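You operate a simulated robot arm through the tools that you are given. There is no shell and no other tool. Be economical: measure what you need, move in short steps, check, and stop when the job is done.

You are at the controls of a simulated robot arm. One attempt, no reset.

## Task
Tumble the load at the card's speed to the card's shade.
Fine: till the display shows that shade; then stop button and isolator off. Where these are worked on the way, their far stop is far enough and under half their travel is too little: isolator.

The check looks at the end state, three seconds after you hand in, the way a careful person would. Anything else that was tipped, shoved, dropped, spilled or broken makes it a failure.

## Robot
A 7-joint arm with a two-finger parallel gripper, fixed in place. Base frame: the origin is at the foot of the arm, x ahead of it, y to its left, z up. Units: m, degrees, N and s.
With the tool pointing down near the work surface it reaches from about 0.1 to 0.72 m from the base axis. Its first joint turns from -166.0 to 166.0 degrees. Payload 3.91 kg.
The TCP is the grasp point between the finger pads, 0.03 m short of the fingertips. In the tool frame z runs along the fingers and y along their closing line. Largest opening 0.11 m; finger width 0.02, thickness 0.01; the body of the gripper, 0.048 by 0.112 m, starts 0.055 m behind the TCP.
Orientation is that of the tool frame in the base frame, as a unit quaternion [x, y, z, w]. With the fingers straight down and closing along the base's y, the tool's x points along the base's -x, its y along +y and its z along -z.

## Interface
- The arm moves only by the tool play_rows. Its argument "rows" is text: rows parted by semicolons, each of 7 numbers parted by spaces: the shift along the tool's x, y, z in units of 25 mm (1.0 is 25 mm), then the turn, a rotation vector about the tool's x, y, z in units of 4 degrees (1.0 is 4 degrees), then the finger opening in m, from 0 to 0.11. In form: dx dy dz ax ay az claw; .... A call has 1 to 12 rows; each row shifts and turns the commanded pose from where the row before left it, along the tool's axes as they then stand. A call with a number of a shift or a turn outside -1 to 1 is refused whole. Each row takes 0.2 s and may step no farther than 0.05 m and 8.6 degrees from the row before; otherwise, or with a gripper value out of range, the whole call is refused. Where a pose cannot be reached the arm comes as near as it can. A force on the tool above 40 N (or 10 N above the force at the start of the call, whichever is more), or a blocked arm, ends the call early, and 0.2 s more pass. Each finger travels about 0.153 m/s and halts on what it meets, pressing with about 37 N; the grip force reading is that of the motor and also rises with nothing between the fingers. The clock runs only during rows and for 0.2 s after the last one: add rows that do not move to give the fingers time. The reply holds the time, the measured pose of the TCP, the force on the tool along the base axes, the opening and the grip force, in the units named above and with some noise, with the torque about the TCP (base axes, N m) and any sound that the robot's microphone picked up.
- Cameras (640 x 400 px; columns grow to the right, rows downward): "scene" is fixed at [0.0486, -0.6502, 1.7993]; the picture's right is [0.98, -0.19, 0.00], its down [-0.07, -0.36, -0.93] and it looks along [0.18, 0.91, -0.37] (base axes); focal length 368 px, centre (320, 200). "wrist" rides on the gripper at [0.077, 0.007, -0.114] in the tool frame; the picture's right is [-0.09, 1.00, 0.00], its down [-0.80, -0.07, -0.59] and it looks along [-0.59, -0.05, 0.80] (tool axes); focal length 270 px, centre (320, 200). There is no depth. A picture from a camera that has moved, and an enlarged one, comes with that camera's place and axes in the base frame and with its lens.
- snapshot(camera): a new picture of that camera. No time passes.
- slide_trunk(by): slides the trunk up (or, below 0, down) by that many m; the arm rides with it, the base frame stays. It gives what a move gives, with no picture.
- zoom(camera, box): a new picture of the part [left, top, right, bottom] of that camera's present view, enlarged. No time passes.
- close_job(): hands the job in; it is judged then, once.

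Go step by step. Nothing tells you positions but the pictures and the camera data: compare them with the known pose of the tool, close in by small moves and look again before you grip or let go. The budget is 120 turns and 76 pictures, counting those below and the enlarged ones. Unless the task says otherwise, let go and move clear before handing in, and close with one line.

The tools are called after "Request:" as a command line: name --argument value ..., lists and objects as JSON in quotes. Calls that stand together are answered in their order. play_rows: Moves the arm, as the interface text tells. Its arguments: {"type":"object","properties":{"rows":{"type":"string"}},"required":["rows"]} The other tools are called the same way: slide_trunk (by) slides the trunk up or down; snapshot (camera) takes a picture; zoom (camera, box) takes an enlarged picture of a part of a camera's view; close_job () hands the job in.

At the start:

```text
t: 0.0
position: [0.2514, 0.2231, 1.4746]
tcp_rot: [0.0, 1.0, -0.001, 0.001]
ft_force: [-0.5, -0.4, 0.2]
wrist_torque: [0.02, -0.01, -0.01]
grip_width: 0.11
grasp_force: 0.2
trunk travel left (down, up): [-0.575, 0.035]
```

scene: 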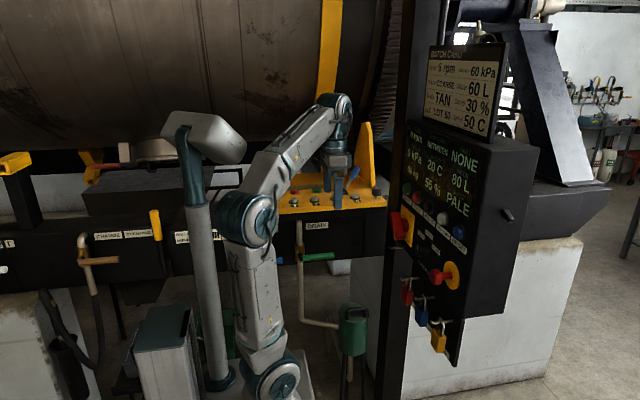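
wrist: 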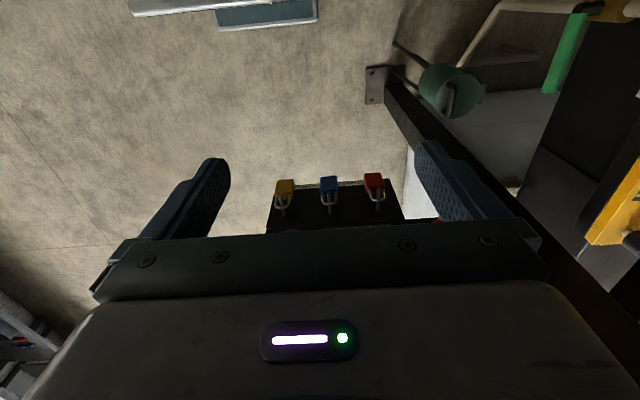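

I see a tanning drum with a control cabinet carrying a card and display on the right, and the arm in front. I'll zoom in to read these.

Request:
zoom --camera "scene" --box '[390, 30, 550, 130]'

Request:
zoom --camera "scene" --box '[380, 115, 540, 215]'

Request:
zoom --camera "scene" --box '[370, 170, 530, 270]'

Request:
zoom --camera "scene" --box '[370, 250, 530, 350]'

Request:
zoom --camera "scene" --box '[260, 150, 420, 250]'

```text
4.00 times, centred on (470, 80) of scene
camera zoom: at [0.0486, -0.6502, 1.7993], right [0.98, -0.19, 0.0], down [-0.07, -0.36, -0.93], along [0.18, 0.91, -0.37], focal length 1472 px, centre (-280, 680)
```

zoom: 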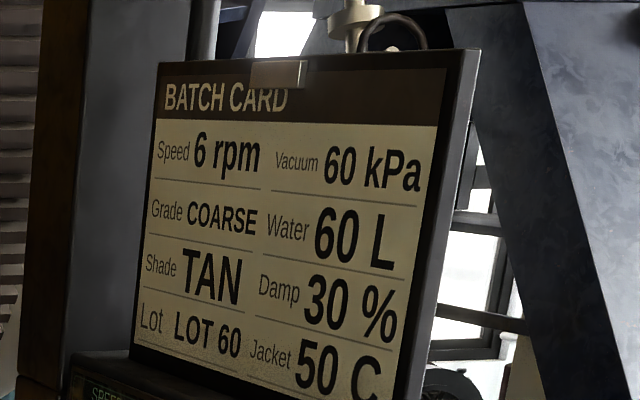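

```text
4.00 times, centred on (460, 165) of scene
camera zoom: at [0.0486, -0.6502, 1.7993], right [0.98, -0.19, 0.0], down [-0.07, -0.36, -0.93], along [0.18, 0.91, -0.37], focal length 1472 px, centre (-240, 340)
```

zoom: 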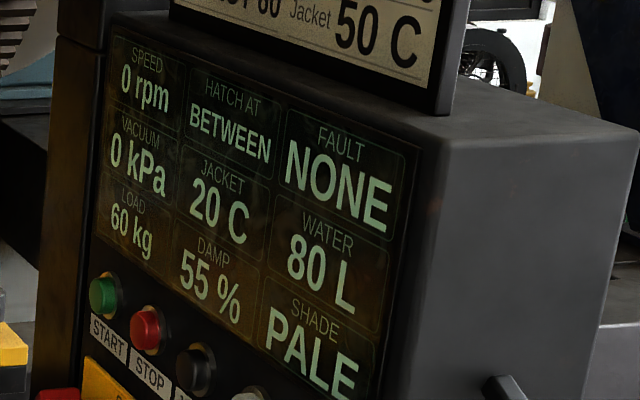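

```text
4.00 times, centred on (450, 220) of scene
camera zoom: at [0.0486, -0.6502, 1.7993], right [0.98, -0.19, 0.0], down [-0.07, -0.36, -0.93], along [0.18, 0.91, -0.37], focal length 1472 px, centre (-200, 120)
```

zoom: 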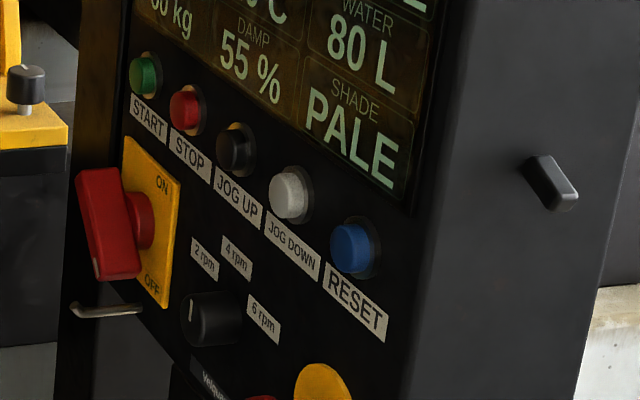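

```text
4.00 times, centred on (450, 300) of scene
camera zoom: at [0.0486, -0.6502, 1.7993], right [0.98, -0.19, 0.0], down [-0.07, -0.36, -0.93], along [0.18, 0.91, -0.37], focal length 1472 px, centre (-200, -200)
```

zoom: 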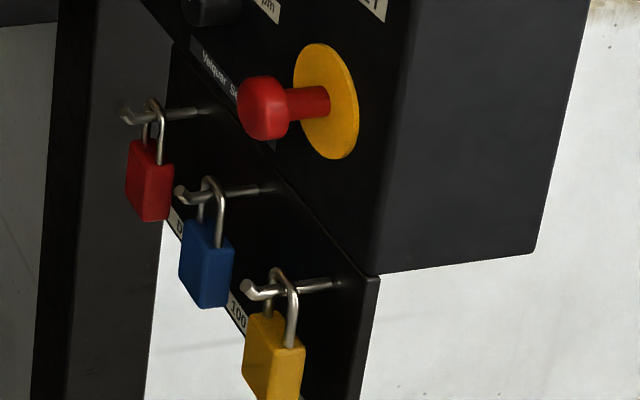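

```text
4.00 times, centred on (340, 200) of scene
camera zoom: at [0.0486, -0.6502, 1.7993], right [0.98, -0.19, 0.0], down [-0.07, -0.36, -0.93], along [0.18, 0.91, -0.37], focal length 1472 px, centre (240, 200)
```

zoom: 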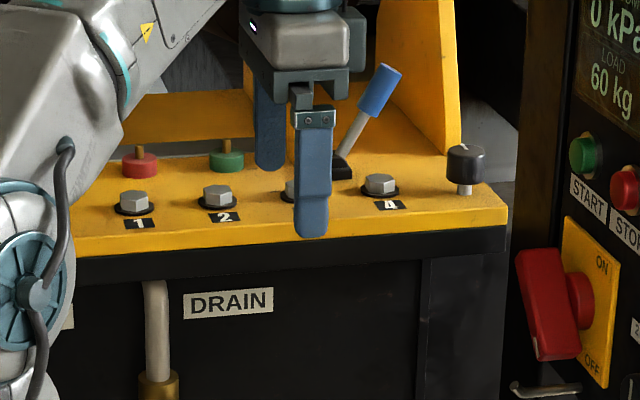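

The card says 6 rpm and TAN; the display shows 0 rpm and PALE. I'll study the remaining areas before moving.

Request:
zoom --camera "scene" --box '[0, 130, 240, 280]'

Request:
zoom --camera "scene" --box '[300, 0, 540, 150]'

Request:
zoom --camera "scene" --box '[385, 195, 465, 245]'

Request:
zoom --camera "scene" --box '[405, 225, 485, 275]'

```text
2.67 times, centred on (120, 205) of scene
camera zoom: at [0.0486, -0.6502, 1.7993], right [0.98, -0.19, 0.0], down [-0.07, -0.36, -0.93], along [0.18, 0.91, -0.37], focal length 982 px, centre (853, 187)
```

zoom: 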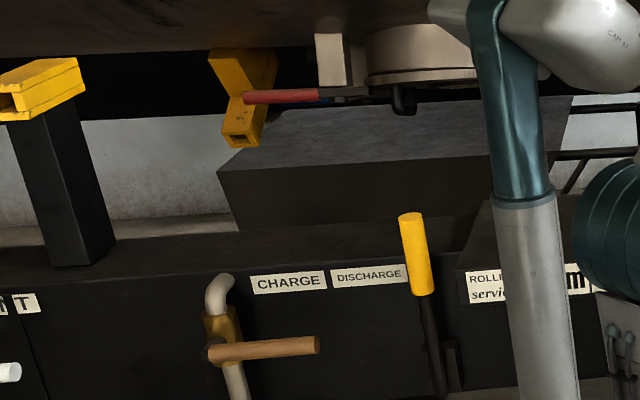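

```text
2.67 times, centred on (420, 75) of scene
camera zoom: at [0.0486, -0.6502, 1.7993], right [0.98, -0.19, 0.0], down [-0.07, -0.36, -0.93], along [0.18, 0.91, -0.37], focal length 982 px, centre (53, 533)
```

zoom: 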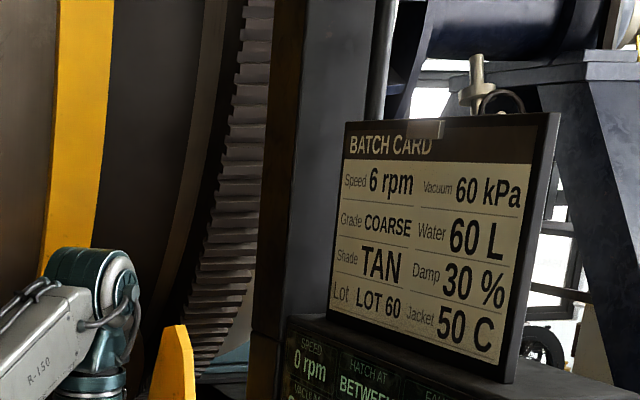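

```text
8.00 times, centred on (425, 220) of scene
camera zoom: at [0.0486, -0.6502, 1.7993], right [0.98, -0.19, 0.0], down [-0.07, -0.36, -0.93], along [0.18, 0.91, -0.37], focal length 2945 px, centre (-520, 40)
```

zoom: 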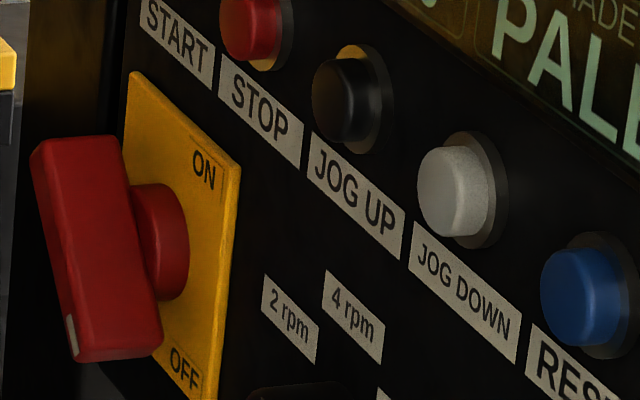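

```text
8.00 times, centred on (445, 250) of scene
camera zoom: at [0.0486, -0.6502, 1.7993], right [0.98, -0.19, 0.0], down [-0.07, -0.36, -0.93], along [0.18, 0.91, -0.37], focal length 2945 px, centre (-680, -200)
```

zoom: 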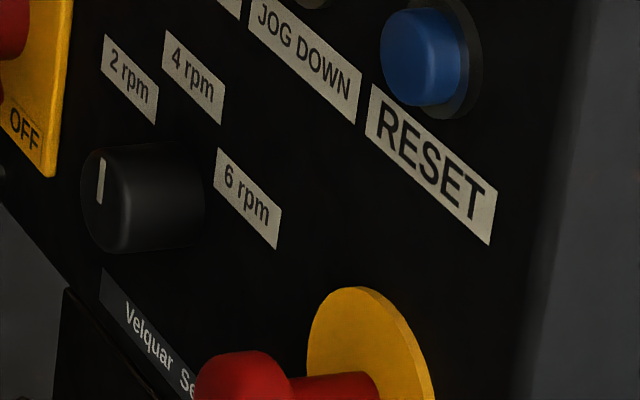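

The panel appears to face −x at about x≈0.6, with START near y≈0.44. I'll reorient the tool to point at +x with the wrist camera above it, turning in place.

Request:
play_rows --rows "0 0 0 -1 0 1 0.11;0 0 0 -1 0 1 0.11;0 0 0 -1 0 1 0.11;0 0 0 -1 0 1 0.11;0 0 0 -1 0 1 0.11;0 0 0 -1 0 1 0.11;0 0 0 -1 0 1 0.11;0 0 0 -1 0 1 0.11"

```text
t: 1.8
position: [0.2506, 0.2249, 1.4738]
tcp_rot: [0.273, 0.922, 0.273, 0.0]
ft_force: [0.0, -0.6, 0.3]
wrist_torque: [0.02, -0.02, -0.04]
grip_width: 0.1099
grasp_force: 0.1
trunk travel left (down, up): [-0.575, 0.035]
```

Turn proceeding as expected; continuing.

Request:
play_rows --rows "0 0 0 -1 0 1 0.11;0 0 0 -1 0 1 0.11;0 0 0 -1 0 1 0.11;0 0 0 -1 0 1 0.11;0 0 0 -1 0 1 0.11;0 0 0 -1 0 1 0.11;0 0 0 -1 0 1 0.11;0 0 0 -1 0 1 0.11;0 0 0 -1 0 1 0.11;0 0 0 -1 0 1 0.11;0 0 0 -1 0 1 0.11;0 0 0 -1 0 1 0.11"

Request:
play_rows --rows "0 0 0 -1 0 1 0.11;0 0 0 -1 0 1 0.11;0 0 0 -1 0 1 0.11;0 0 0 -1 0 1 0.11;0 0 0 -1 0 1 0.11;0 0 0 -1 0 1 0.11;0 0 0 -1 0 1 0.11;0 0 0 -1 0 1 0.11;0 0 0 -1 0 1 0.11;0 0 0 -1 0 1 0.11;0 0 0 -1 0 1 0.11;0 0 0 -0.8 0 0.8 0.11"

Request:
snapshot --camera "wrist"

Request:
snapshot --camera "scene"

```text
t: 4.1
position: [0.303, 0.2315, 1.4347]
tcp_rot: [0.595, 0.621, 0.507, -0.055]
ft_force: [0.0, 1.0, 0.0]
wrist_torque: [-0.01, 0.01, 0.03]
grip_width: 0.1096
grasp_force: 0.1
trunk travel left (down, up): [-0.575, 0.035]
stopped in row 11: the arm was blocked; the commanded pose is now the measured one
```

```text
t: 5.2
position: [0.3426, 0.2315, 1.3967]
tcp_rot: [0.72, 0.445, 0.526, -0.083]
ft_force: [-0.6, -0.2, -0.2]
wrist_torque: [0.0, -0.02, 0.03]
grip_width: 0.11
grasp_force: 0.1
trunk travel left (down, up): [-0.575, 0.035]
stopped in row 5: the arm was blocked; the commanded pose is now the measured one
```

```text
64 pictures are left
camera wrist: at [0.2738, 0.2034, 1.5133], right [0.72, -0.64, 0.27], down [-0.5, -0.75, -0.43], along [0.48, 0.18, -0.86], focal length 270 px, centre (320, 200)
```

wrist: 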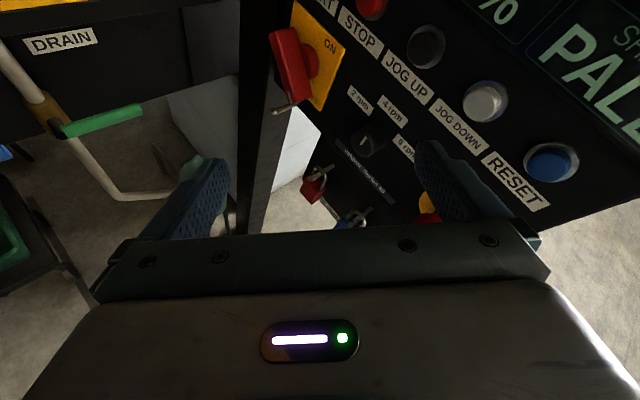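

```text
63 pictures are left
```

scene: 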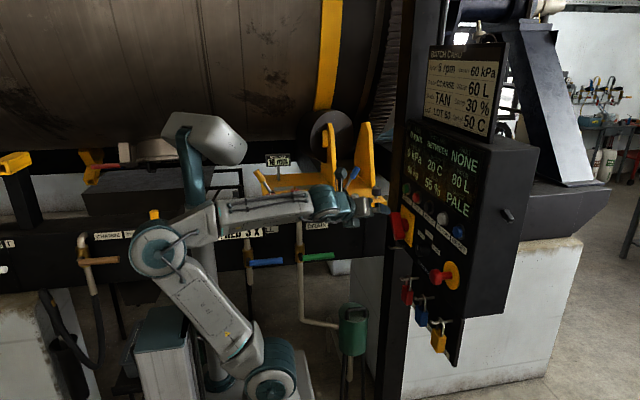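

The arm likely hit its own joint limits because the wrist was too close to the base. I'll move forward to x≈0.42 and then finish the turn.

Request:
play_rows --rows "-0.72 0.78 0.78 0 0 0 0.06;-0.72 0.78 0.78 0 0 0 0.02;-0.72 0.78 0.78 0 0 0 0.0"

Request:
play_rows --rows "0 0 0 -0.93 0.34 0.635 0;0 0 0 -0.93 0.34 0.635 0;0 0 0 -0.93 0.34 0.635 0;0 0 0 -0.93 0.34 0.635 0;0 0 0 -0.93 0.34 0.635 0;0 0 0 -0.93 0.34 0.635 0"

```text
t: 6.0
position: [0.4212, 0.2011, 1.3512]
tcp_rot: [0.717, 0.446, 0.529, -0.083]
ft_force: [0.1, 0.9, -1.2]
wrist_torque: [0.0, 0.0, 0.02]
grip_width: 0.0
grasp_force: 36.8
trunk travel left (down, up): [-0.575, 0.035]
```

```text
t: 7.4
position: [0.4164, 0.2146, 1.3479]
tcp_rot: [0.735, 0.241, 0.63, -0.072]
ft_force: [0.5, 0.8, -1.0]
wrist_torque: [-0.02, -0.02, 0.01]
grip_width: 0.0002
grasp_force: 36.5
trunk travel left (down, up): [-0.575, 0.035]
```

Working; continuing with the remainder.

Request:
play_rows --rows "0 0 0 -0.93 0.34 0.635 0;0 0 0 -0.93 0.34 0.635 0;0 0 0 -0.93 0.34 0.635 0;0 0 0 -0.93 0.34 0.635 0;0 0 0 -0.93 0.34 0.635 0;0 0 0 -0.93 0.34 0.635 0"

Request:
snapshot --camera "wrist"

```text
t: 7.8
position: [0.3996, 0.2595, 1.3287]
tcp_rot: [0.741, 0.244, 0.611, -0.132]
ft_force: [-0.2, 0.3, 1.1]
wrist_torque: [-0.01, -0.02, 0.05]
grip_width: 0.0
grasp_force: 37.2
trunk travel left (down, up): [-0.575, 0.035]
stopped in row 2: the arm was blocked; the commanded pose is now the measured one
```

```text
62 pictures are left
camera wrist: at [0.3171, 0.2133, 1.4301], right [0.51, -0.86, 0.02], down [-0.64, -0.39, -0.66], along [0.57, 0.32, -0.76], focal length 270 px, centre (320, 200)
```

wrist: 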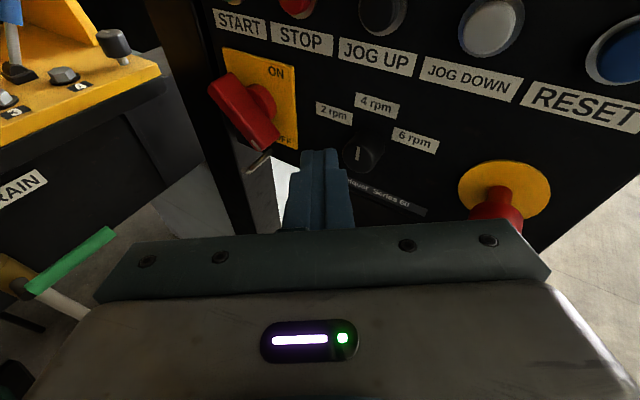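

Most of the turn is done but a joint limit stops it. I'll back off the roll to 45° while yawing straight at the panel, which suits pressing.

Request:
play_rows --rows "0 0 0 -0.83 -0.05 -0.865 0;0 0 0 -0.83 -0.05 -0.865 0;0 0 0 -0.83 -0.05 -0.865 0;0 0 0 -0.83 -0.05 -0.865 0;0 0 0 -0.83 -0.05 -0.865 0;0 0 0 -0.83 -0.05 -0.865 0;0 0 0 -0.83 -0.05 -0.865 0;0 0 0 -0.83 -0.05 -0.865 0;0 0 0 -0.83 -0.05 -0.865 0;0 0 0 -0.83 -0.05 -0.865 0"

Request:
snapshot --camera "wrist"

Request:
snapshot --camera "scene"

```text
t: 8.5
position: [0.3739, 0.3043, 1.2998]
tcp_rot: [0.748, 0.294, 0.577, -0.147]
ft_force: [0.5, 0.0, 0.4]
wrist_torque: [0.03, 0.01, 0.01]
grip_width: 0.0001
grasp_force: 37.1
trunk travel left (down, up): [-0.575, 0.035]
stopped in row 3: the arm was blocked; the commanded pose is now the measured one
```

```text
61 pictures are left
camera wrist: at [0.3026, 0.2583, 1.408], right [0.59, -0.81, 0.04], down [-0.64, -0.49, -0.6], along [0.5, 0.33, -0.8], focal length 270 px, centre (320, 200)
```

wrist: 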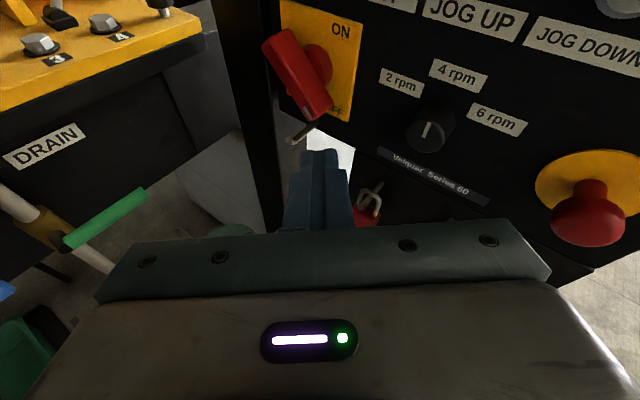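

```text
60 pictures are left
```

scene: 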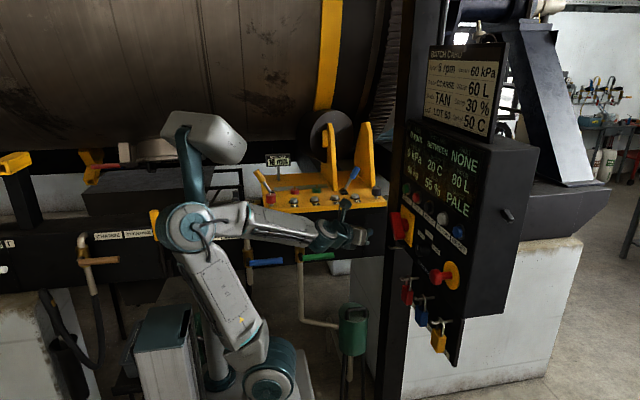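

The wrist seems to run out of pitch; lowering the trunk makes the forearm slope upward and should free it. I'll slide down a little, then raise the tool.

Request:
slide_trunk --by -0.1

Request:
play_rows --rows "0.68 0.9 -0.85 0 0 0 0;0.68 0.9 -0.85 0 0 0 0;0.68 0.9 -0.85 0 0 0 0;0.68 0.9 -0.85 0 0 0 0"

Request:
slide_trunk --by -0.1

Request:
snapshot --camera "scene"

```text
t: 9.8
position: [0.3754, 0.3074, 1.2]
tcp_rot: [0.748, 0.294, 0.577, -0.146]
ft_force: [0.6, -0.5, 0.2]
wrist_torque: [0.01, -0.03, -0.01]
grip_width: 0.0
grasp_force: 36.9
trunk travel left (down, up): [-0.475, 0.135]
```

```text
t: 10.8
position: [0.3758, 0.2029, 1.3004]
tcp_rot: [0.75, 0.29, 0.577, -0.142]
ft_force: [0.4, 0.3, 0.2]
wrist_torque: [0.01, 0.01, 0.02]
grip_width: 0.0
grasp_force: 37.1
trunk travel left (down, up): [-0.475, 0.135]
```

```text
t: 12.1
position: [0.3751, 0.2056, 1.2005]
tcp_rot: [0.749, 0.292, 0.578, -0.144]
ft_force: [-0.1, 0.1, -0.5]
wrist_torque: [-0.01, 0.01, 0.02]
grip_width: 0.0002
grasp_force: 36.9
trunk travel left (down, up): [-0.375, 0.235]
```

```text
59 pictures are left
```

scene: 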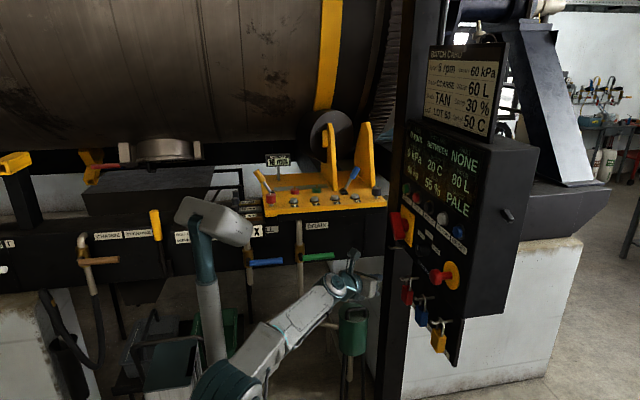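

The whole robot column rode down freely. Now raise the tool and finish the turn.

Request:
play_rows --rows "0.95 0.12 -0.29 0 0 0 0;0.95 0.12 -0.29 0 0 0 0;0.95 0.12 -0.29 0 0 0 0;0.95 0.12 -0.29 0 0 0 0;0.95 0.12 -0.29 0 0 0 0;0.95 0.12 -0.29 0 0 0 0"

Request:
play_rows --rows "0 0 0 -0.91 0.354 0.304 0;0 0 0 -0.91 0.354 0.304 0;0 0 0 -0.91 0.354 0.304 0;0 0 0 -0.91 0.354 0.304 0;0 0 0 -0.91 0.354 0.304 0;0 0 0 -0.91 0.354 0.304 0;0 0 0 -0.91 0.354 0.304 0;0 0 0 -0.91 0.354 0.304 0;0 0 0 -0.91 0.354 0.304 0;0 0 0 -0.91 0.354 0.304 0"

Request:
snapshot --camera "wrist"

Request:
snapshot --camera "scene"

```text
t: 13.5
position: [0.3724, 0.2035, 1.349]
tcp_rot: [0.749, 0.291, 0.578, -0.144]
ft_force: [0.0, -0.4, 0.4]
wrist_torque: [-0.01, -0.03, 0.03]
grip_width: 0.0002
grasp_force: 37.1
trunk travel left (down, up): [-0.375, 0.235]
```

```text
t: 15.7
position: [0.3746, 0.2046, 1.351]
tcp_rot: [0.706, -0.003, 0.708, 0.004]
ft_force: [0.4, 0.3, 0.5]
wrist_torque: [0.01, -0.02, 0.0]
grip_width: 0.0
grasp_force: 37.3
trunk travel left (down, up): [-0.375, 0.235]
```

```text
58 pictures are left
camera wrist: at [0.2614, 0.2, 1.4278], right [-0.01, -1.0, -0.09], down [-0.59, 0.07, -0.8], along [0.81, 0.05, -0.59], focal length 270 px, centre (320, 200)
```

wrist: 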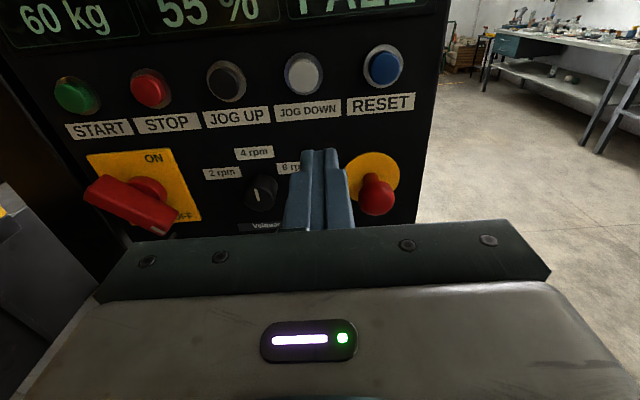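

```text
57 pictures are left
```

scene: 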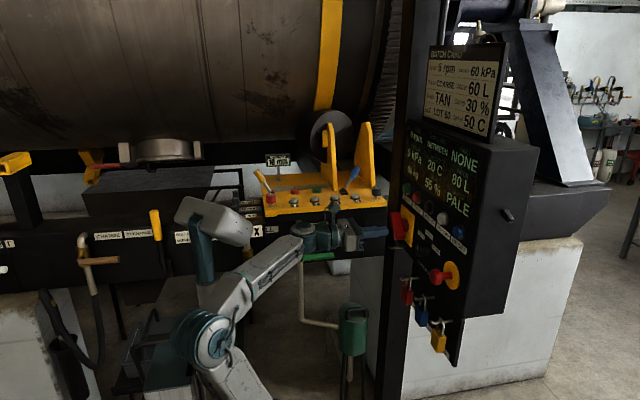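

Now I have an upright frontal view of the panel. Zooming in on the isolator and selector.

Request:
zoom --camera "wrist" --box '[60, 130, 220, 230]'

Request:
zoom --camera "wrist" --box '[180, 130, 340, 230]'

```text
4.00 times, centred on (140, 180) of wrist
camera zoom: at [0.2614, 0.2, 1.4278], right [-0.01, -1.0, -0.09], down [-0.59, 0.07, -0.8], along [0.81, 0.05, -0.59], focal length 1081 px, centre (1040, 280)
```

zoom: 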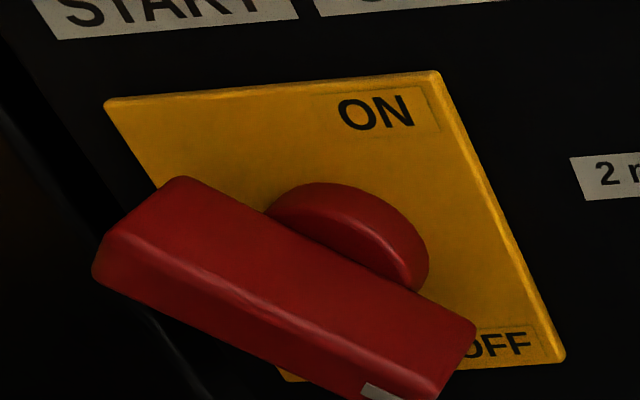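

```text
4.00 times, centred on (260, 180) of wrist
camera zoom: at [0.2614, 0.2, 1.4278], right [-0.01, -1.0, -0.09], down [-0.59, 0.07, -0.8], along [0.81, 0.05, -0.59], focal length 1081 px, centre (560, 280)
```

zoom: 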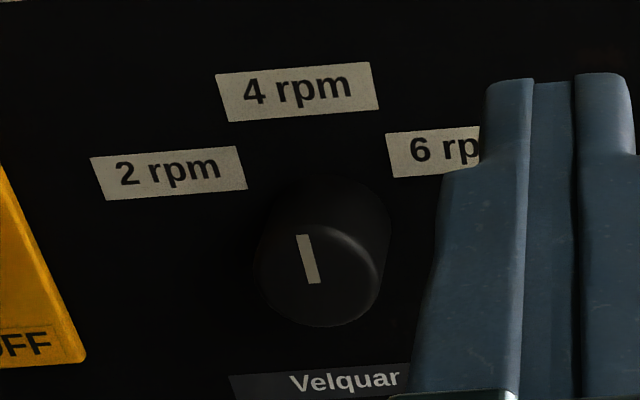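

Panel is parallel to y, with button fronts at x≈0.58, z≈1.363 (START y≈0.48, STOP ≈0.395). The selector is at (0.555, 0.297, 1.222), pointing at 4 rpm, and the isolator points to OFF. I'll approach the selector first, with a −32° pre-roll.

Request:
play_rows --rows "-0.86 -0.614 0.55 0 0 0 0.07;-0.86 -0.614 0.55 0 0 0 0.07;-0.86 -0.614 0.55 0 0 0 0.07;-0.86 -0.614 0.55 0 0 0 0.07;-0.86 -0.614 0.55 0 0 0 0.07;-0.86 -0.614 0.55 0 0 0 0.07"

Request:
play_rows --rows "0 0 0 0 0 -1 0.07;0 0 0 0 0 -1 0.07;0 0 0 0 0 -1 0.07;0 0 0 0 0 -1 0.07;0 0 0 0 0 -1 0.07;0 0 0 0 0 -1 0.07;0 0 0 0 0 -1 0.07;0 0 0 0 0 -1 0.07"

Request:
snapshot --camera "wrist"

Request:
snapshot --camera "scene"

```text
t: 17.1
position: [0.4587, 0.2967, 1.2229]
tcp_rot: [0.707, -0.002, 0.708, 0.002]
ft_force: [-0.8, 0.5, 1.0]
wrist_torque: [0.01, -0.01, -0.03]
grip_width: 0.07
grasp_force: 0.1
trunk travel left (down, up): [-0.375, 0.235]
```

```text
t: 18.9
position: [0.459, 0.2962, 1.2214]
tcp_rot: [0.679, 0.193, 0.68, 0.197]
ft_force: [-0.2, -0.5, 0.1]
wrist_torque: [0.0, 0.01, 0.02]
grip_width: 0.0699
grasp_force: 0.1
trunk travel left (down, up): [-0.375, 0.235]
```

```text
54 pictures are left
camera wrist: at [0.3448, 0.3332, 1.2911], right [-0.01, -0.89, 0.46], down [-0.6, -0.36, -0.72], along [0.8, -0.28, -0.53], focal length 270 px, centre (320, 200)
```

wrist: 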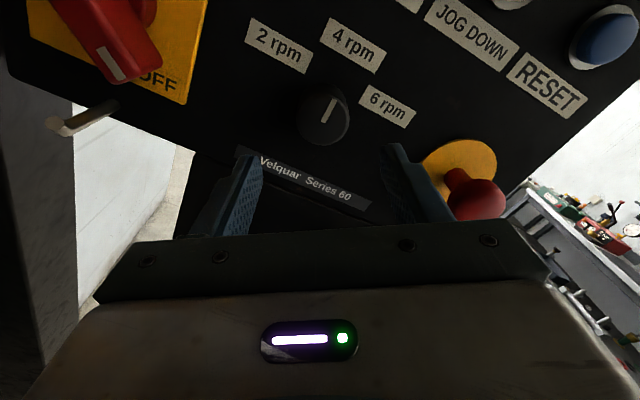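

```text
53 pictures are left
```

scene: 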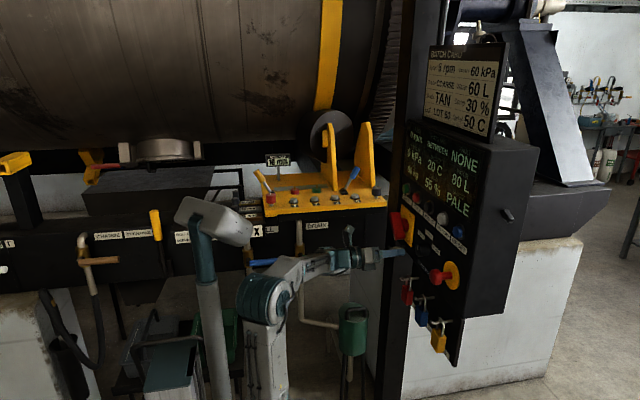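

Knob is aligned within a few mm. Advance to straddle it, then close.

Request:
play_rows --rows "0.11 0.16 0.8 0 0 0 0.07;0 0 0.8 0 0 0 0.07;0 0 0.8 0 0 0 0.07;0 0 0.8 0 0 0 0.07"

Request:
snapshot --camera "wrist"

```text
t: 19.9
position: [0.5387, 0.2943, 1.2253]
tcp_rot: [0.68, 0.192, 0.68, 0.198]
ft_force: [0.0, -0.7, -0.3]
wrist_torque: [0.01, -0.02, -0.01]
grip_width: 0.0701
grasp_force: 0.1
trunk travel left (down, up): [-0.375, 0.235]
```

```text
52 pictures are left
camera wrist: at [0.4245, 0.3307, 1.2947], right [-0.01, -0.89, 0.45], down [-0.6, -0.36, -0.72], along [0.8, -0.28, -0.53], focal length 270 px, centre (320, 200)
```

wrist: 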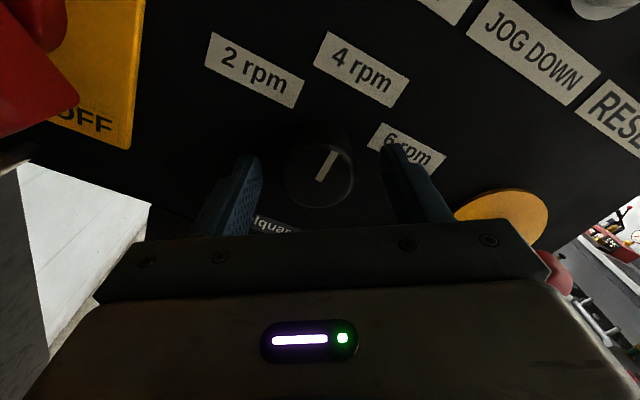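

Knob sits centred between the fingers. Closing.

Request:
play_rows --rows "0 0 0 0 0 0 0.05;0 0 0 0 0 0 0.03;0 0 0 0 0 0 0.03;0 0 0 0 0 0 0.03"

```text
t: 20.9
position: [0.5383, 0.2953, 1.2241]
tcp_rot: [0.679, 0.194, 0.679, 0.198]
ft_force: [1.6, 3.6, -4.2]
wrist_torque: [0.0, -0.04, 0.38]
grip_width: 0.041
grasp_force: 45.1
trunk travel left (down, up): [-0.375, 0.235]
```

Gripped at 0.041 m. Turning clockwise.

Request:
play_rows --rows "0 0 0 0 0 1 0.03;0 0 0 0 0 1 0.03;0 0 0 0 0 1 0.03;0 0 0 0 0 1 0.03;0 0 0 0 0 1 0.03;0 0 0 0 0 1 0.03;0 0 0 0 0 1 0.03;0 0 0 0 0 1 0.03;0 0 0 0 0 1 0.03;0 0 0 0 0 1 0.03"

Request:
snapshot --camera "wrist"

```text
t: 23.1
position: [0.5393, 0.2954, 1.2253]
tcp_rot: [0.705, -0.051, 0.705, -0.047]
ft_force: [-14.4, -0.7, -22.9]
wrist_torque: [0.01, 1.17, 0.06]
grip_width: 0.0409
grasp_force: 44.9
trunk travel left (down, up): [-0.375, 0.235]
```

```text
51 pictures are left
camera wrist: at [0.4243, 0.2793, 1.3009], right [-0.01, -0.97, -0.22], down [-0.59, 0.18, -0.78], along [0.8, 0.13, -0.58], focal length 270 px, centre (320, 200)
```

wrist: 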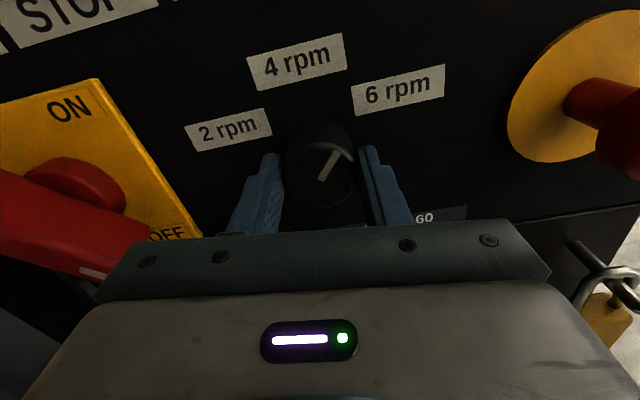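

The knob follows. I'll relieve side force by a small shift and turn further toward 6 rpm.

Request:
play_rows --rows "-0.08 0 -0.05 0 0 0 0.03;0 0 0 0 0 1 0.03;0 0 0 0 0 1 0.03"

Request:
zoom --camera "wrist" --box '[200, 50, 440, 200]'

```text
t: 23.9
position: [0.5385, 0.2947, 1.2254]
tcp_rot: [0.699, -0.1, 0.702, -0.097]
ft_force: [-3.4, 1.9, -11.6]
wrist_torque: [0.03, 0.8, -0.02]
grip_width: 0.0411
grasp_force: 44.6
trunk travel left (down, up): [-0.375, 0.235]
```

```text
2.67 times, centred on (320, 125) of wrist
camera zoom: at [0.424, 0.2691, 1.2974], right [-0.01, -0.93, -0.36], down [-0.59, 0.29, -0.75], along [0.81, 0.21, -0.55], focal length 721 px, centre (320, 400)
```

zoom: 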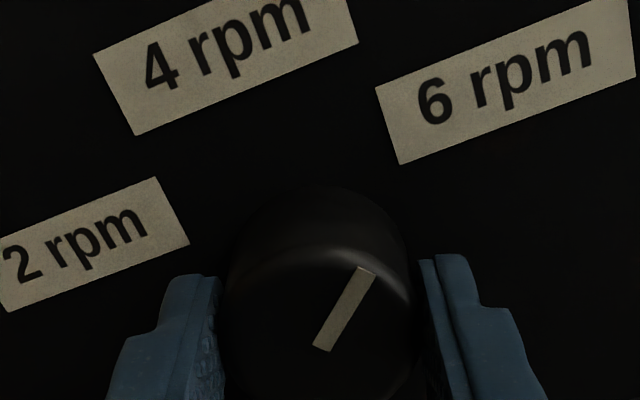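

Labels sit at roughly ±62° from vertical; we're at 48°. Turning another 14°.

Request:
play_rows --rows "-0.05 0 0 0 0 1 0.03;0 0 0 0 0 1 0.03;0 0 0 0 0 1 0.03;0 0 0 0 0 0.5 0.03"

Request:
snapshot --camera "wrist"

```text
t: 24.9
position: [0.5377, 0.295, 1.2242]
tcp_rot: [0.681, -0.185, 0.686, -0.18]
ft_force: [8.1, 6.5, 9.0]
wrist_torque: [-0.55, -0.11, 0.16]
grip_width: 0.0409
grasp_force: 45.0
trunk travel left (down, up): [-0.375, 0.235]
```

```text
49 pictures are left
camera wrist: at [0.4237, 0.2526, 1.2877], right [0.0, -0.82, -0.57], down [-0.59, 0.46, -0.66], along [0.81, 0.34, -0.48], focal length 270 px, centre (320, 200)
```

wrist: 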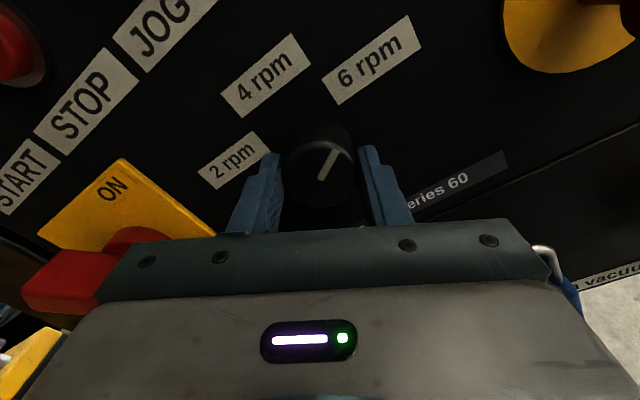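

A resisting torque has appeared at ~61°, likely the stop. Release and back off to look.

Request:
play_rows --rows "0 0 0 0 0 0 0.07;0 0 0 0 0 0 0.07;0 0 -0.8 0 0 0 0.07;0 0 -0.8 0 0 0 0.07;0 0 -0.8 0 0 0 0.07"

Request:
play_rows --rows "0 0 0 0 0 -1 0;0 0 0 0 0 -1 0;0 0 0 0 0 -1 0;0 0 0 0 0 -1 0;0 0 0 0 0 -1 0;0 0 0 0 0 -1 0;0 0 0 0 0 -1 0;0 0 0 0 0 -0.5 0"

Request:
zoom --camera "wrist" --box '[200, 50, 440, 200]'

```text
t: 26.1
position: [0.4766, 0.2947, 1.2224]
tcp_rot: [0.682, -0.184, 0.684, -0.181]
ft_force: [-0.2, 0.2, -0.2]
wrist_torque: [-0.01, -0.01, -0.01]
grip_width: 0.0701
grasp_force: 0.1
trunk travel left (down, up): [-0.375, 0.235]
```

```text
t: 27.9
position: [0.4778, 0.2957, 1.2236]
tcp_rot: [0.706, -0.001, 0.708, 0.003]
ft_force: [0.2, 0.6, 0.0]
wrist_torque: [0.01, -0.01, 0.0]
grip_width: 0.0002
grasp_force: 37.0
trunk travel left (down, up): [-0.375, 0.235]
```

```text
2.67 times, centred on (320, 125) of wrist
camera zoom: at [0.3634, 0.2898, 1.3003], right [-0.01, -1.0, -0.09], down [-0.59, 0.07, -0.8], along [0.81, 0.05, -0.59], focal length 721 px, centre (320, 400)
```

zoom: 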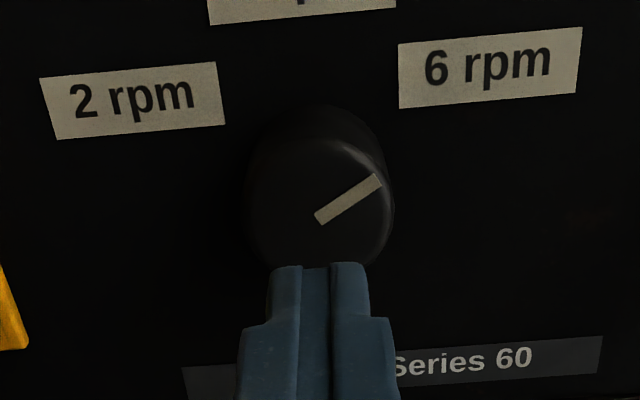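

Selector now points to 6 rpm. Next, the isolator: a peg sits below it, so I'll work its ends from above. Moving to above-left of the handle, well clear of it.

Request:
play_rows --rows "0.37 -0.91 0 0 0 0 0;0.37 -0.91 0 0 0 0 0;0.37 -0.91 0 0 0 0 0;0.37 -0.91 0 0 0 0 0;0.37 -0.91 0 0 0 0 0;0.37 -0.91 0 0 0 0 0;0.37 -0.91 0 0 0 0 0;0.37 -0.91 0 0 0 0 0"

Request:
snapshot --camera "wrist"

Request:
zoom --camera "scene" --box '[340, 160, 500, 260]'

```text
t: 29.7
position: [0.4785, 0.4782, 1.2962]
tcp_rot: [0.706, -0.002, 0.708, 0.004]
ft_force: [0.2, 0.3, -0.3]
wrist_torque: [0.01, 0.0, 0.01]
grip_width: 0.0
grasp_force: 36.8
trunk travel left (down, up): [-0.375, 0.235]
```

```text
47 pictures are left
camera wrist: at [0.3643, 0.473, 1.3738], right [-0.01, -1.0, -0.09], down [-0.59, 0.07, -0.8], along [0.81, 0.05, -0.59], focal length 270 px, centre (320, 200)
```

wrist: 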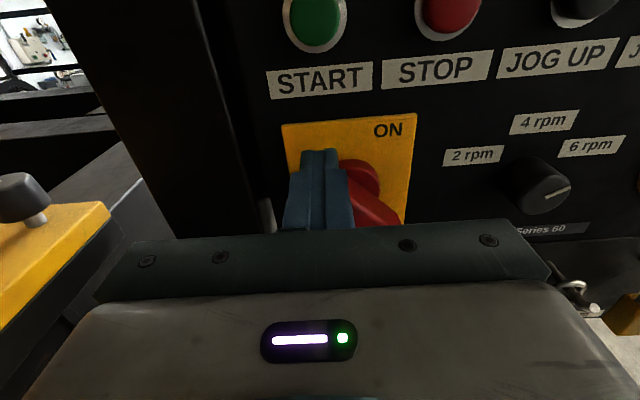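

```text
4.00 times, centred on (420, 210) of scene
camera zoom: at [0.0486, -0.6502, 1.7993], right [0.98, -0.19, 0.0], down [-0.07, -0.36, -0.93], along [0.18, 0.91, -0.37], focal length 1472 px, centre (-80, 160)
```

zoom: 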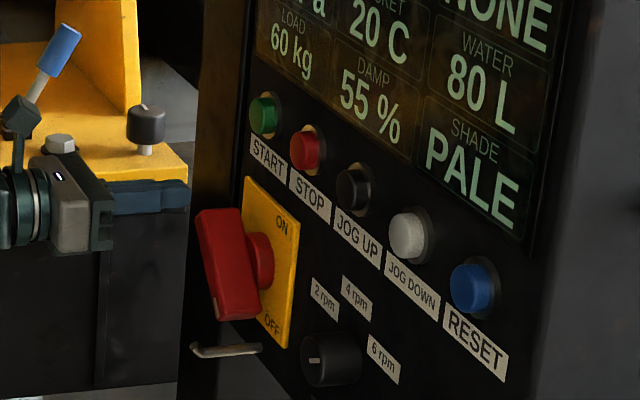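

Isolator axis comes out at y≈0.455, z≈1.23. I'll insert the closed fingertips above the handle's left end.

Request:
play_rows --rows "0 0.69 0 0 0 0 0;0 0 0.82 0 0 0 0;0 0 0.82 0 0 0 0;0 0 0.82 0 0 0 0;-0.35 -0.11 0 0 0 0 0"

Request:
snapshot --camera "wrist"

Request:
zoom --camera "scene" --box '[340, 160, 500, 260]'

```text
t: 30.9
position: [0.5384, 0.4639, 1.2874]
tcp_rot: [0.706, -0.001, 0.708, 0.002]
ft_force: [0.9, -0.3, -0.5]
wrist_torque: [0.0, 0.0, 0.0]
grip_width: 0.0
grasp_force: 37.1
trunk travel left (down, up): [-0.375, 0.235]
```

```text
45 pictures are left
camera wrist: at [0.4246, 0.4577, 1.3648], right [-0.01, -1.0, -0.09], down [-0.59, 0.07, -0.8], along [0.81, 0.05, -0.59], focal length 270 px, centre (320, 200)
```

wrist: 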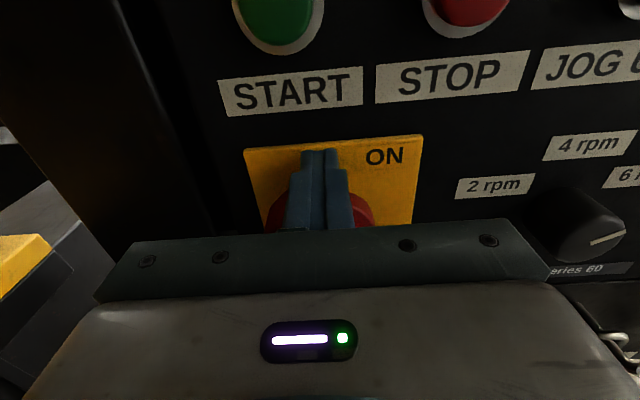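

```text
4.00 times, centred on (420, 210) of scene
camera zoom: at [0.0486, -0.6502, 1.7993], right [0.98, -0.19, 0.0], down [-0.07, -0.36, -0.93], along [0.18, 0.91, -0.37], focal length 1472 px, centre (-80, 160)
```

zoom: 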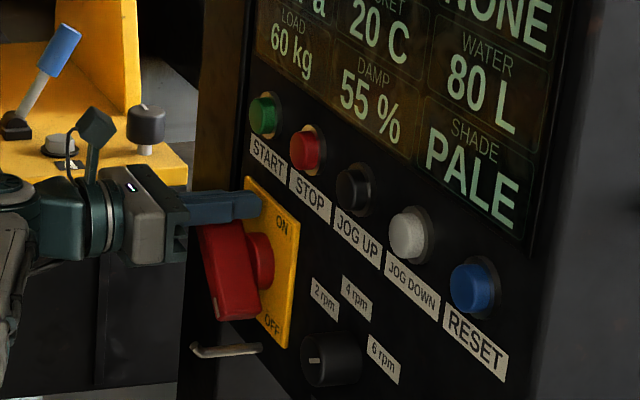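

Fingertips are above the left end of the handle. Pushing along the arc now, counter-clockwise.

Request:
play_rows --rows "-0.33 0 0 0 0 0 0;-0.088 -0.336 0 0 0 0 0;-0.148 -0.316 0 0 0 0 0;-0.2 -0.284 0 0 0 0 0;-0.248 -0.248 0 0 0 0 0"

Request:
zoom --camera "scene" --box '[340, 160, 500, 260]'

```text
t: 32.1
position: [0.5397, 0.4926, 1.2623]
tcp_rot: [0.706, 0.0, 0.708, 0.002]
ft_force: [-0.1, 1.1, -0.1]
wrist_torque: [0.0, 0.0, 0.03]
grip_width: 0.0
grasp_force: 37.2
trunk travel left (down, up): [-0.375, 0.235]
```

```text
4.00 times, centred on (420, 210) of scene
camera zoom: at [0.0486, -0.6502, 1.7993], right [0.98, -0.19, 0.0], down [-0.07, -0.36, -0.93], along [0.18, 0.91, -0.37], focal length 1472 px, centre (-80, 160)
```

zoom: 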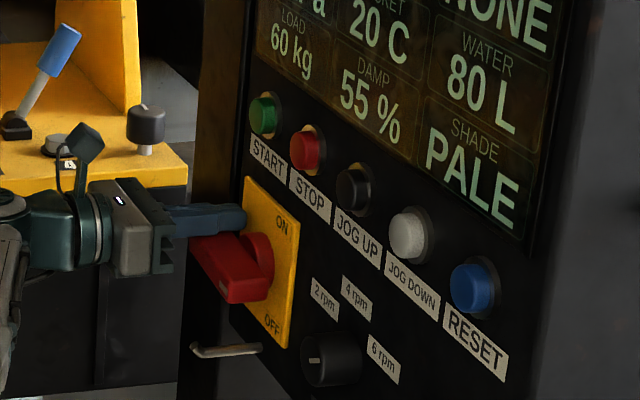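

The handle turns freely. Continuing along the arc to the far stop.

Request:
play_rows --rows "-0.284 -0.2 0 0 0 0 0;-0.316 -0.148 0 0 0 0 0;-0.336 -0.088 0 0 0 0 0;-0.348 -0.032 0 0 0 0 0;-0.348 0.032 0 0 0 0 0;-0.336 0.088 0 0 0 0 0"

Request:
zoom --camera "scene" --box '[340, 160, 500, 260]'

Request:
snapshot --camera "wrist"

```text
t: 33.4
position: [0.5386, 0.5047, 1.226]
tcp_rot: [0.701, -0.001, 0.713, -0.002]
ft_force: [7.1, 10.3, 10.9]
wrist_torque: [-0.04, 0.12, -0.09]
grip_width: 0.0
grasp_force: 37.0
trunk travel left (down, up): [-0.375, 0.235]
stopped in row 6: the force on the tool passed its limit at 50 N (the readings are from after the stop); the commanded pose is now the measured one
```

```text
4.00 times, centred on (420, 210) of scene
camera zoom: at [0.0486, -0.6502, 1.7993], right [0.98, -0.19, 0.0], down [-0.07, -0.36, -0.93], along [0.18, 0.91, -0.37], focal length 1472 px, centre (-80, 160)
```

zoom: 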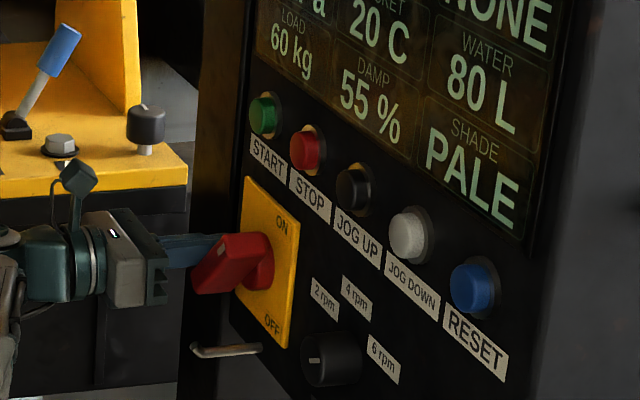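

```text
41 pictures are left
camera wrist: at [0.4242, 0.4977, 1.303], right [0.0, -1.0, -0.09], down [-0.58, 0.07, -0.81], along [0.81, 0.06, -0.58], focal length 270 px, centre (320, 200)
```

wrist: 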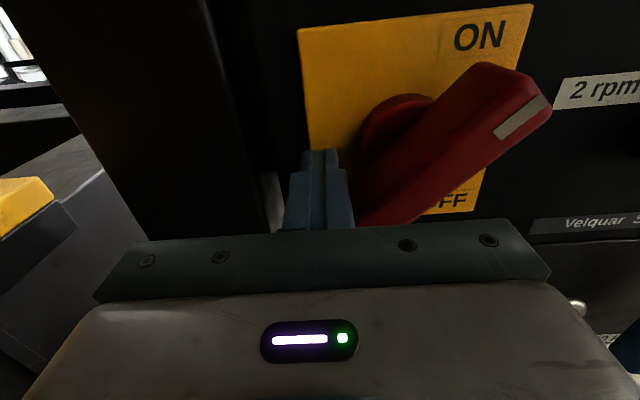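

Isolator is ON against its stop. Back out and move in front of START.

Request:
play_rows --rows "0.3 -0.1 0 0 0 0 0;0 0 -0.8 0 0 0 0;0 0 -0.8 0 0 0 0;0 0 -0.8 0 0 0 0;0.87 0.18 0 0 0 0 0;0.87 0.18 0 0 0 0 0;0.87 0.18 0 0 0 0 0;0.87 0.18 0 0 0 0 0;0.87 0.18 0 0 0 0 0;0.87 0.18 0 0 0 0 0"

Request:
snapshot --camera "wrist"

Request:
zoom --camera "scene" --box '[340, 110, 500, 210]'

```text
t: 35.6
position: [0.4784, 0.4757, 1.3639]
tcp_rot: [0.702, -0.002, 0.712, -0.001]
ft_force: [-0.4, -0.4, -0.2]
wrist_torque: [0.01, 0.0, 0.01]
grip_width: 0.0
grasp_force: 37.0
trunk travel left (down, up): [-0.375, 0.235]
```

```text
40 pictures are left
camera wrist: at [0.3634, 0.47, 1.4393], right [0.0, -1.0, -0.09], down [-0.58, 0.08, -0.81], along [0.81, 0.05, -0.58], focal length 270 px, centre (320, 200)
```

wrist: 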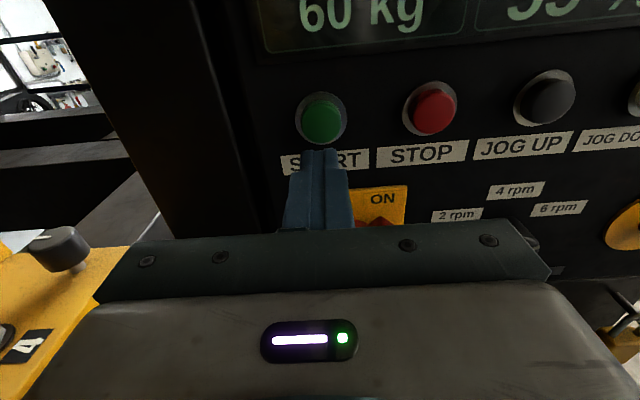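

```text
4.00 times, centred on (420, 160) of scene
camera zoom: at [0.0486, -0.6502, 1.7993], right [0.98, -0.19, 0.0], down [-0.07, -0.36, -0.93], along [0.18, 0.91, -0.37], focal length 1472 px, centre (-80, 360)
```

zoom: 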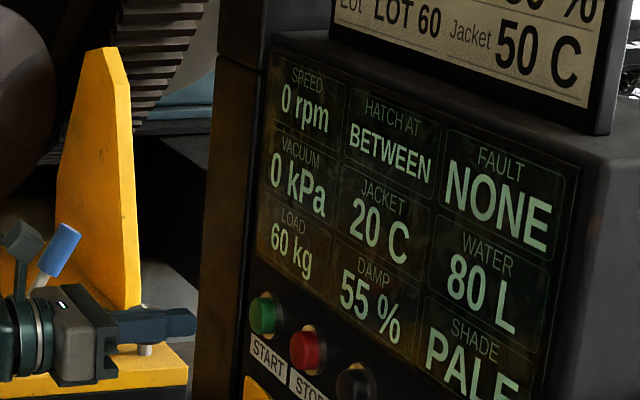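

Aligned with START. Pressing it.

Request:
play_rows --rows "0 0 0.8 0 0 0 0;0 0 0.8 0 0 0 0;0 0 0.8 0 0 0 0;0 0 0.3 0 0 0 0;0 0 0.3 0 0 0 0"

Request:
zoom --camera "scene" --box '[340, 110, 500, 210]'

```text
t: 36.8
position: [0.5378, 0.4808, 1.3693]
tcp_rot: [0.7, 0.001, 0.714, -0.005]
ft_force: [-20.2, 1.7, -5.6]
wrist_torque: [0.06, 0.26, -0.2]
grip_width: 0.0
grasp_force: 36.8
trunk travel left (down, up): [-0.375, 0.235]
heard: click
```

```text
4.00 times, centred on (420, 160) of scene
camera zoom: at [0.0486, -0.6502, 1.7993], right [0.98, -0.19, 0.0], down [-0.07, -0.36, -0.93], along [0.18, 0.91, -0.37], focal length 1472 px, centre (-80, 360)
```

zoom: 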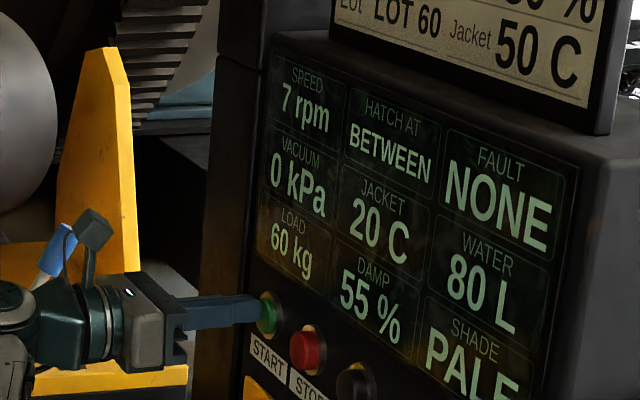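

The drum started; speed reads 7 rpm (perhaps transient). Retract and move to STOP, then look again.

Request:
play_rows --rows "0 0 -0.9 0 0 0 0;0 0 -0.6 0 0 0 0;-0.06 0.87 0 0 0 0 0;-0.06 0.87 0 0 0 0 0;-0.06 0.87 0 0 0 0 0;0 0.85 0 0 0 0 0"

Request:
zoom --camera "scene" --box '[340, 110, 500, 210]'

Request:
snapshot --camera "wrist"

```text
t: 38.2
position: [0.5159, 0.3885, 1.3602]
tcp_rot: [0.702, -0.003, 0.712, 0.0]
ft_force: [0.4, 0.1, -0.2]
wrist_torque: [0.0, 0.01, -0.03]
grip_width: 0.0
grasp_force: 37.1
trunk travel left (down, up): [-0.375, 0.235]
```

```text
4.00 times, centred on (420, 160) of scene
camera zoom: at [0.0486, -0.6502, 1.7993], right [0.98, -0.19, 0.0], down [-0.07, -0.36, -0.93], along [0.18, 0.91, -0.37], focal length 1472 px, centre (-80, 360)
```

zoom: 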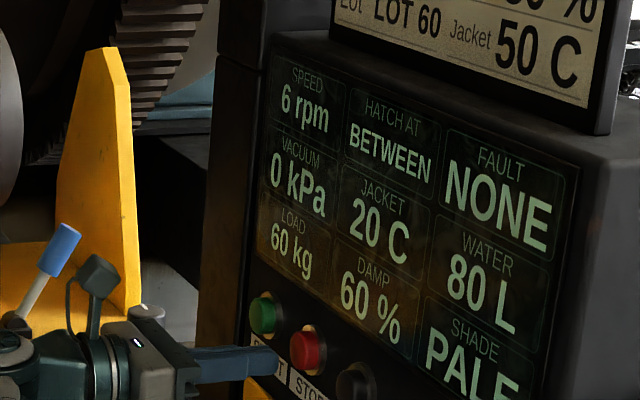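

```text
36 pictures are left
camera wrist: at [0.4003, 0.3836, 1.4351], right [0.0, -1.0, -0.09], down [-0.58, 0.08, -0.81], along [0.81, 0.05, -0.58], focal length 270 px, centre (320, 200)
```

wrist: 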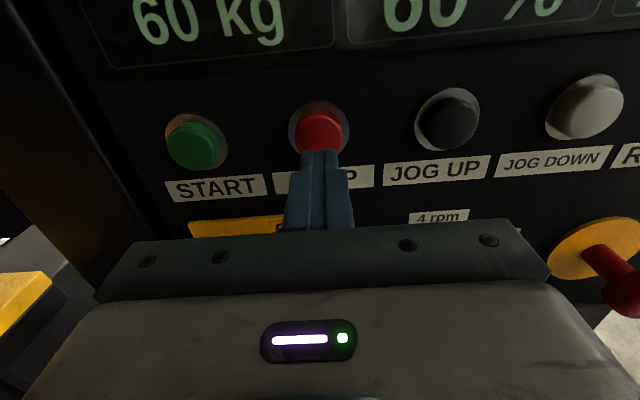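

Speed settled at 6 rpm, and I'm lined up with STOP. Waiting in short intervals while watching the shade.

Request:
play_rows --rows "0 0 0.3 0 0 0 0;0 0 0 0 0 0 0;0 0 0 0 0 0 0;0 0 0 0 0 0 0;0 0 0 0 0 0 0;0 0 0 0 0 0 0;0 0 0 0 0 0 0;0 0 0 0 0 0 0;0 0 0 0 0 0 0;0 0 0 0 0 0 0"

Request:
zoom --camera "scene" --box '[370, 120, 498, 220]'

```text
t: 40.4
position: [0.5225, 0.3907, 1.3589]
tcp_rot: [0.702, -0.003, 0.712, 0.0]
ft_force: [-0.1, 0.4, 0.2]
wrist_torque: [-0.04, 0.04, -0.01]
grip_width: 0.0002
grasp_force: 36.6
trunk travel left (down, up): [-0.375, 0.235]
```

```text
4.00 times, centred on (434, 170) of scene
camera zoom: at [0.0486, -0.6502, 1.7993], right [0.98, -0.19, 0.0], down [-0.07, -0.36, -0.93], along [0.18, 0.91, -0.37], focal length 1472 px, centre (-136, 320)
```

zoom: 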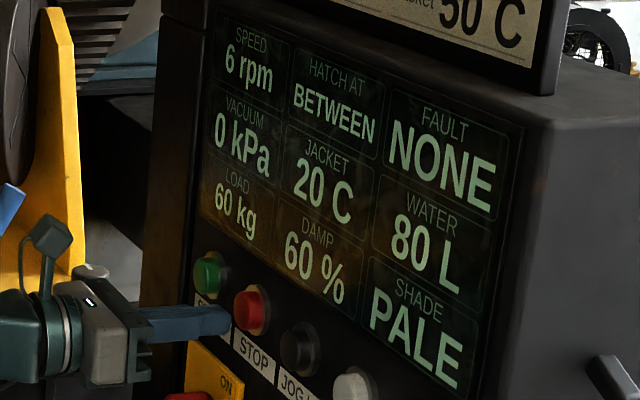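

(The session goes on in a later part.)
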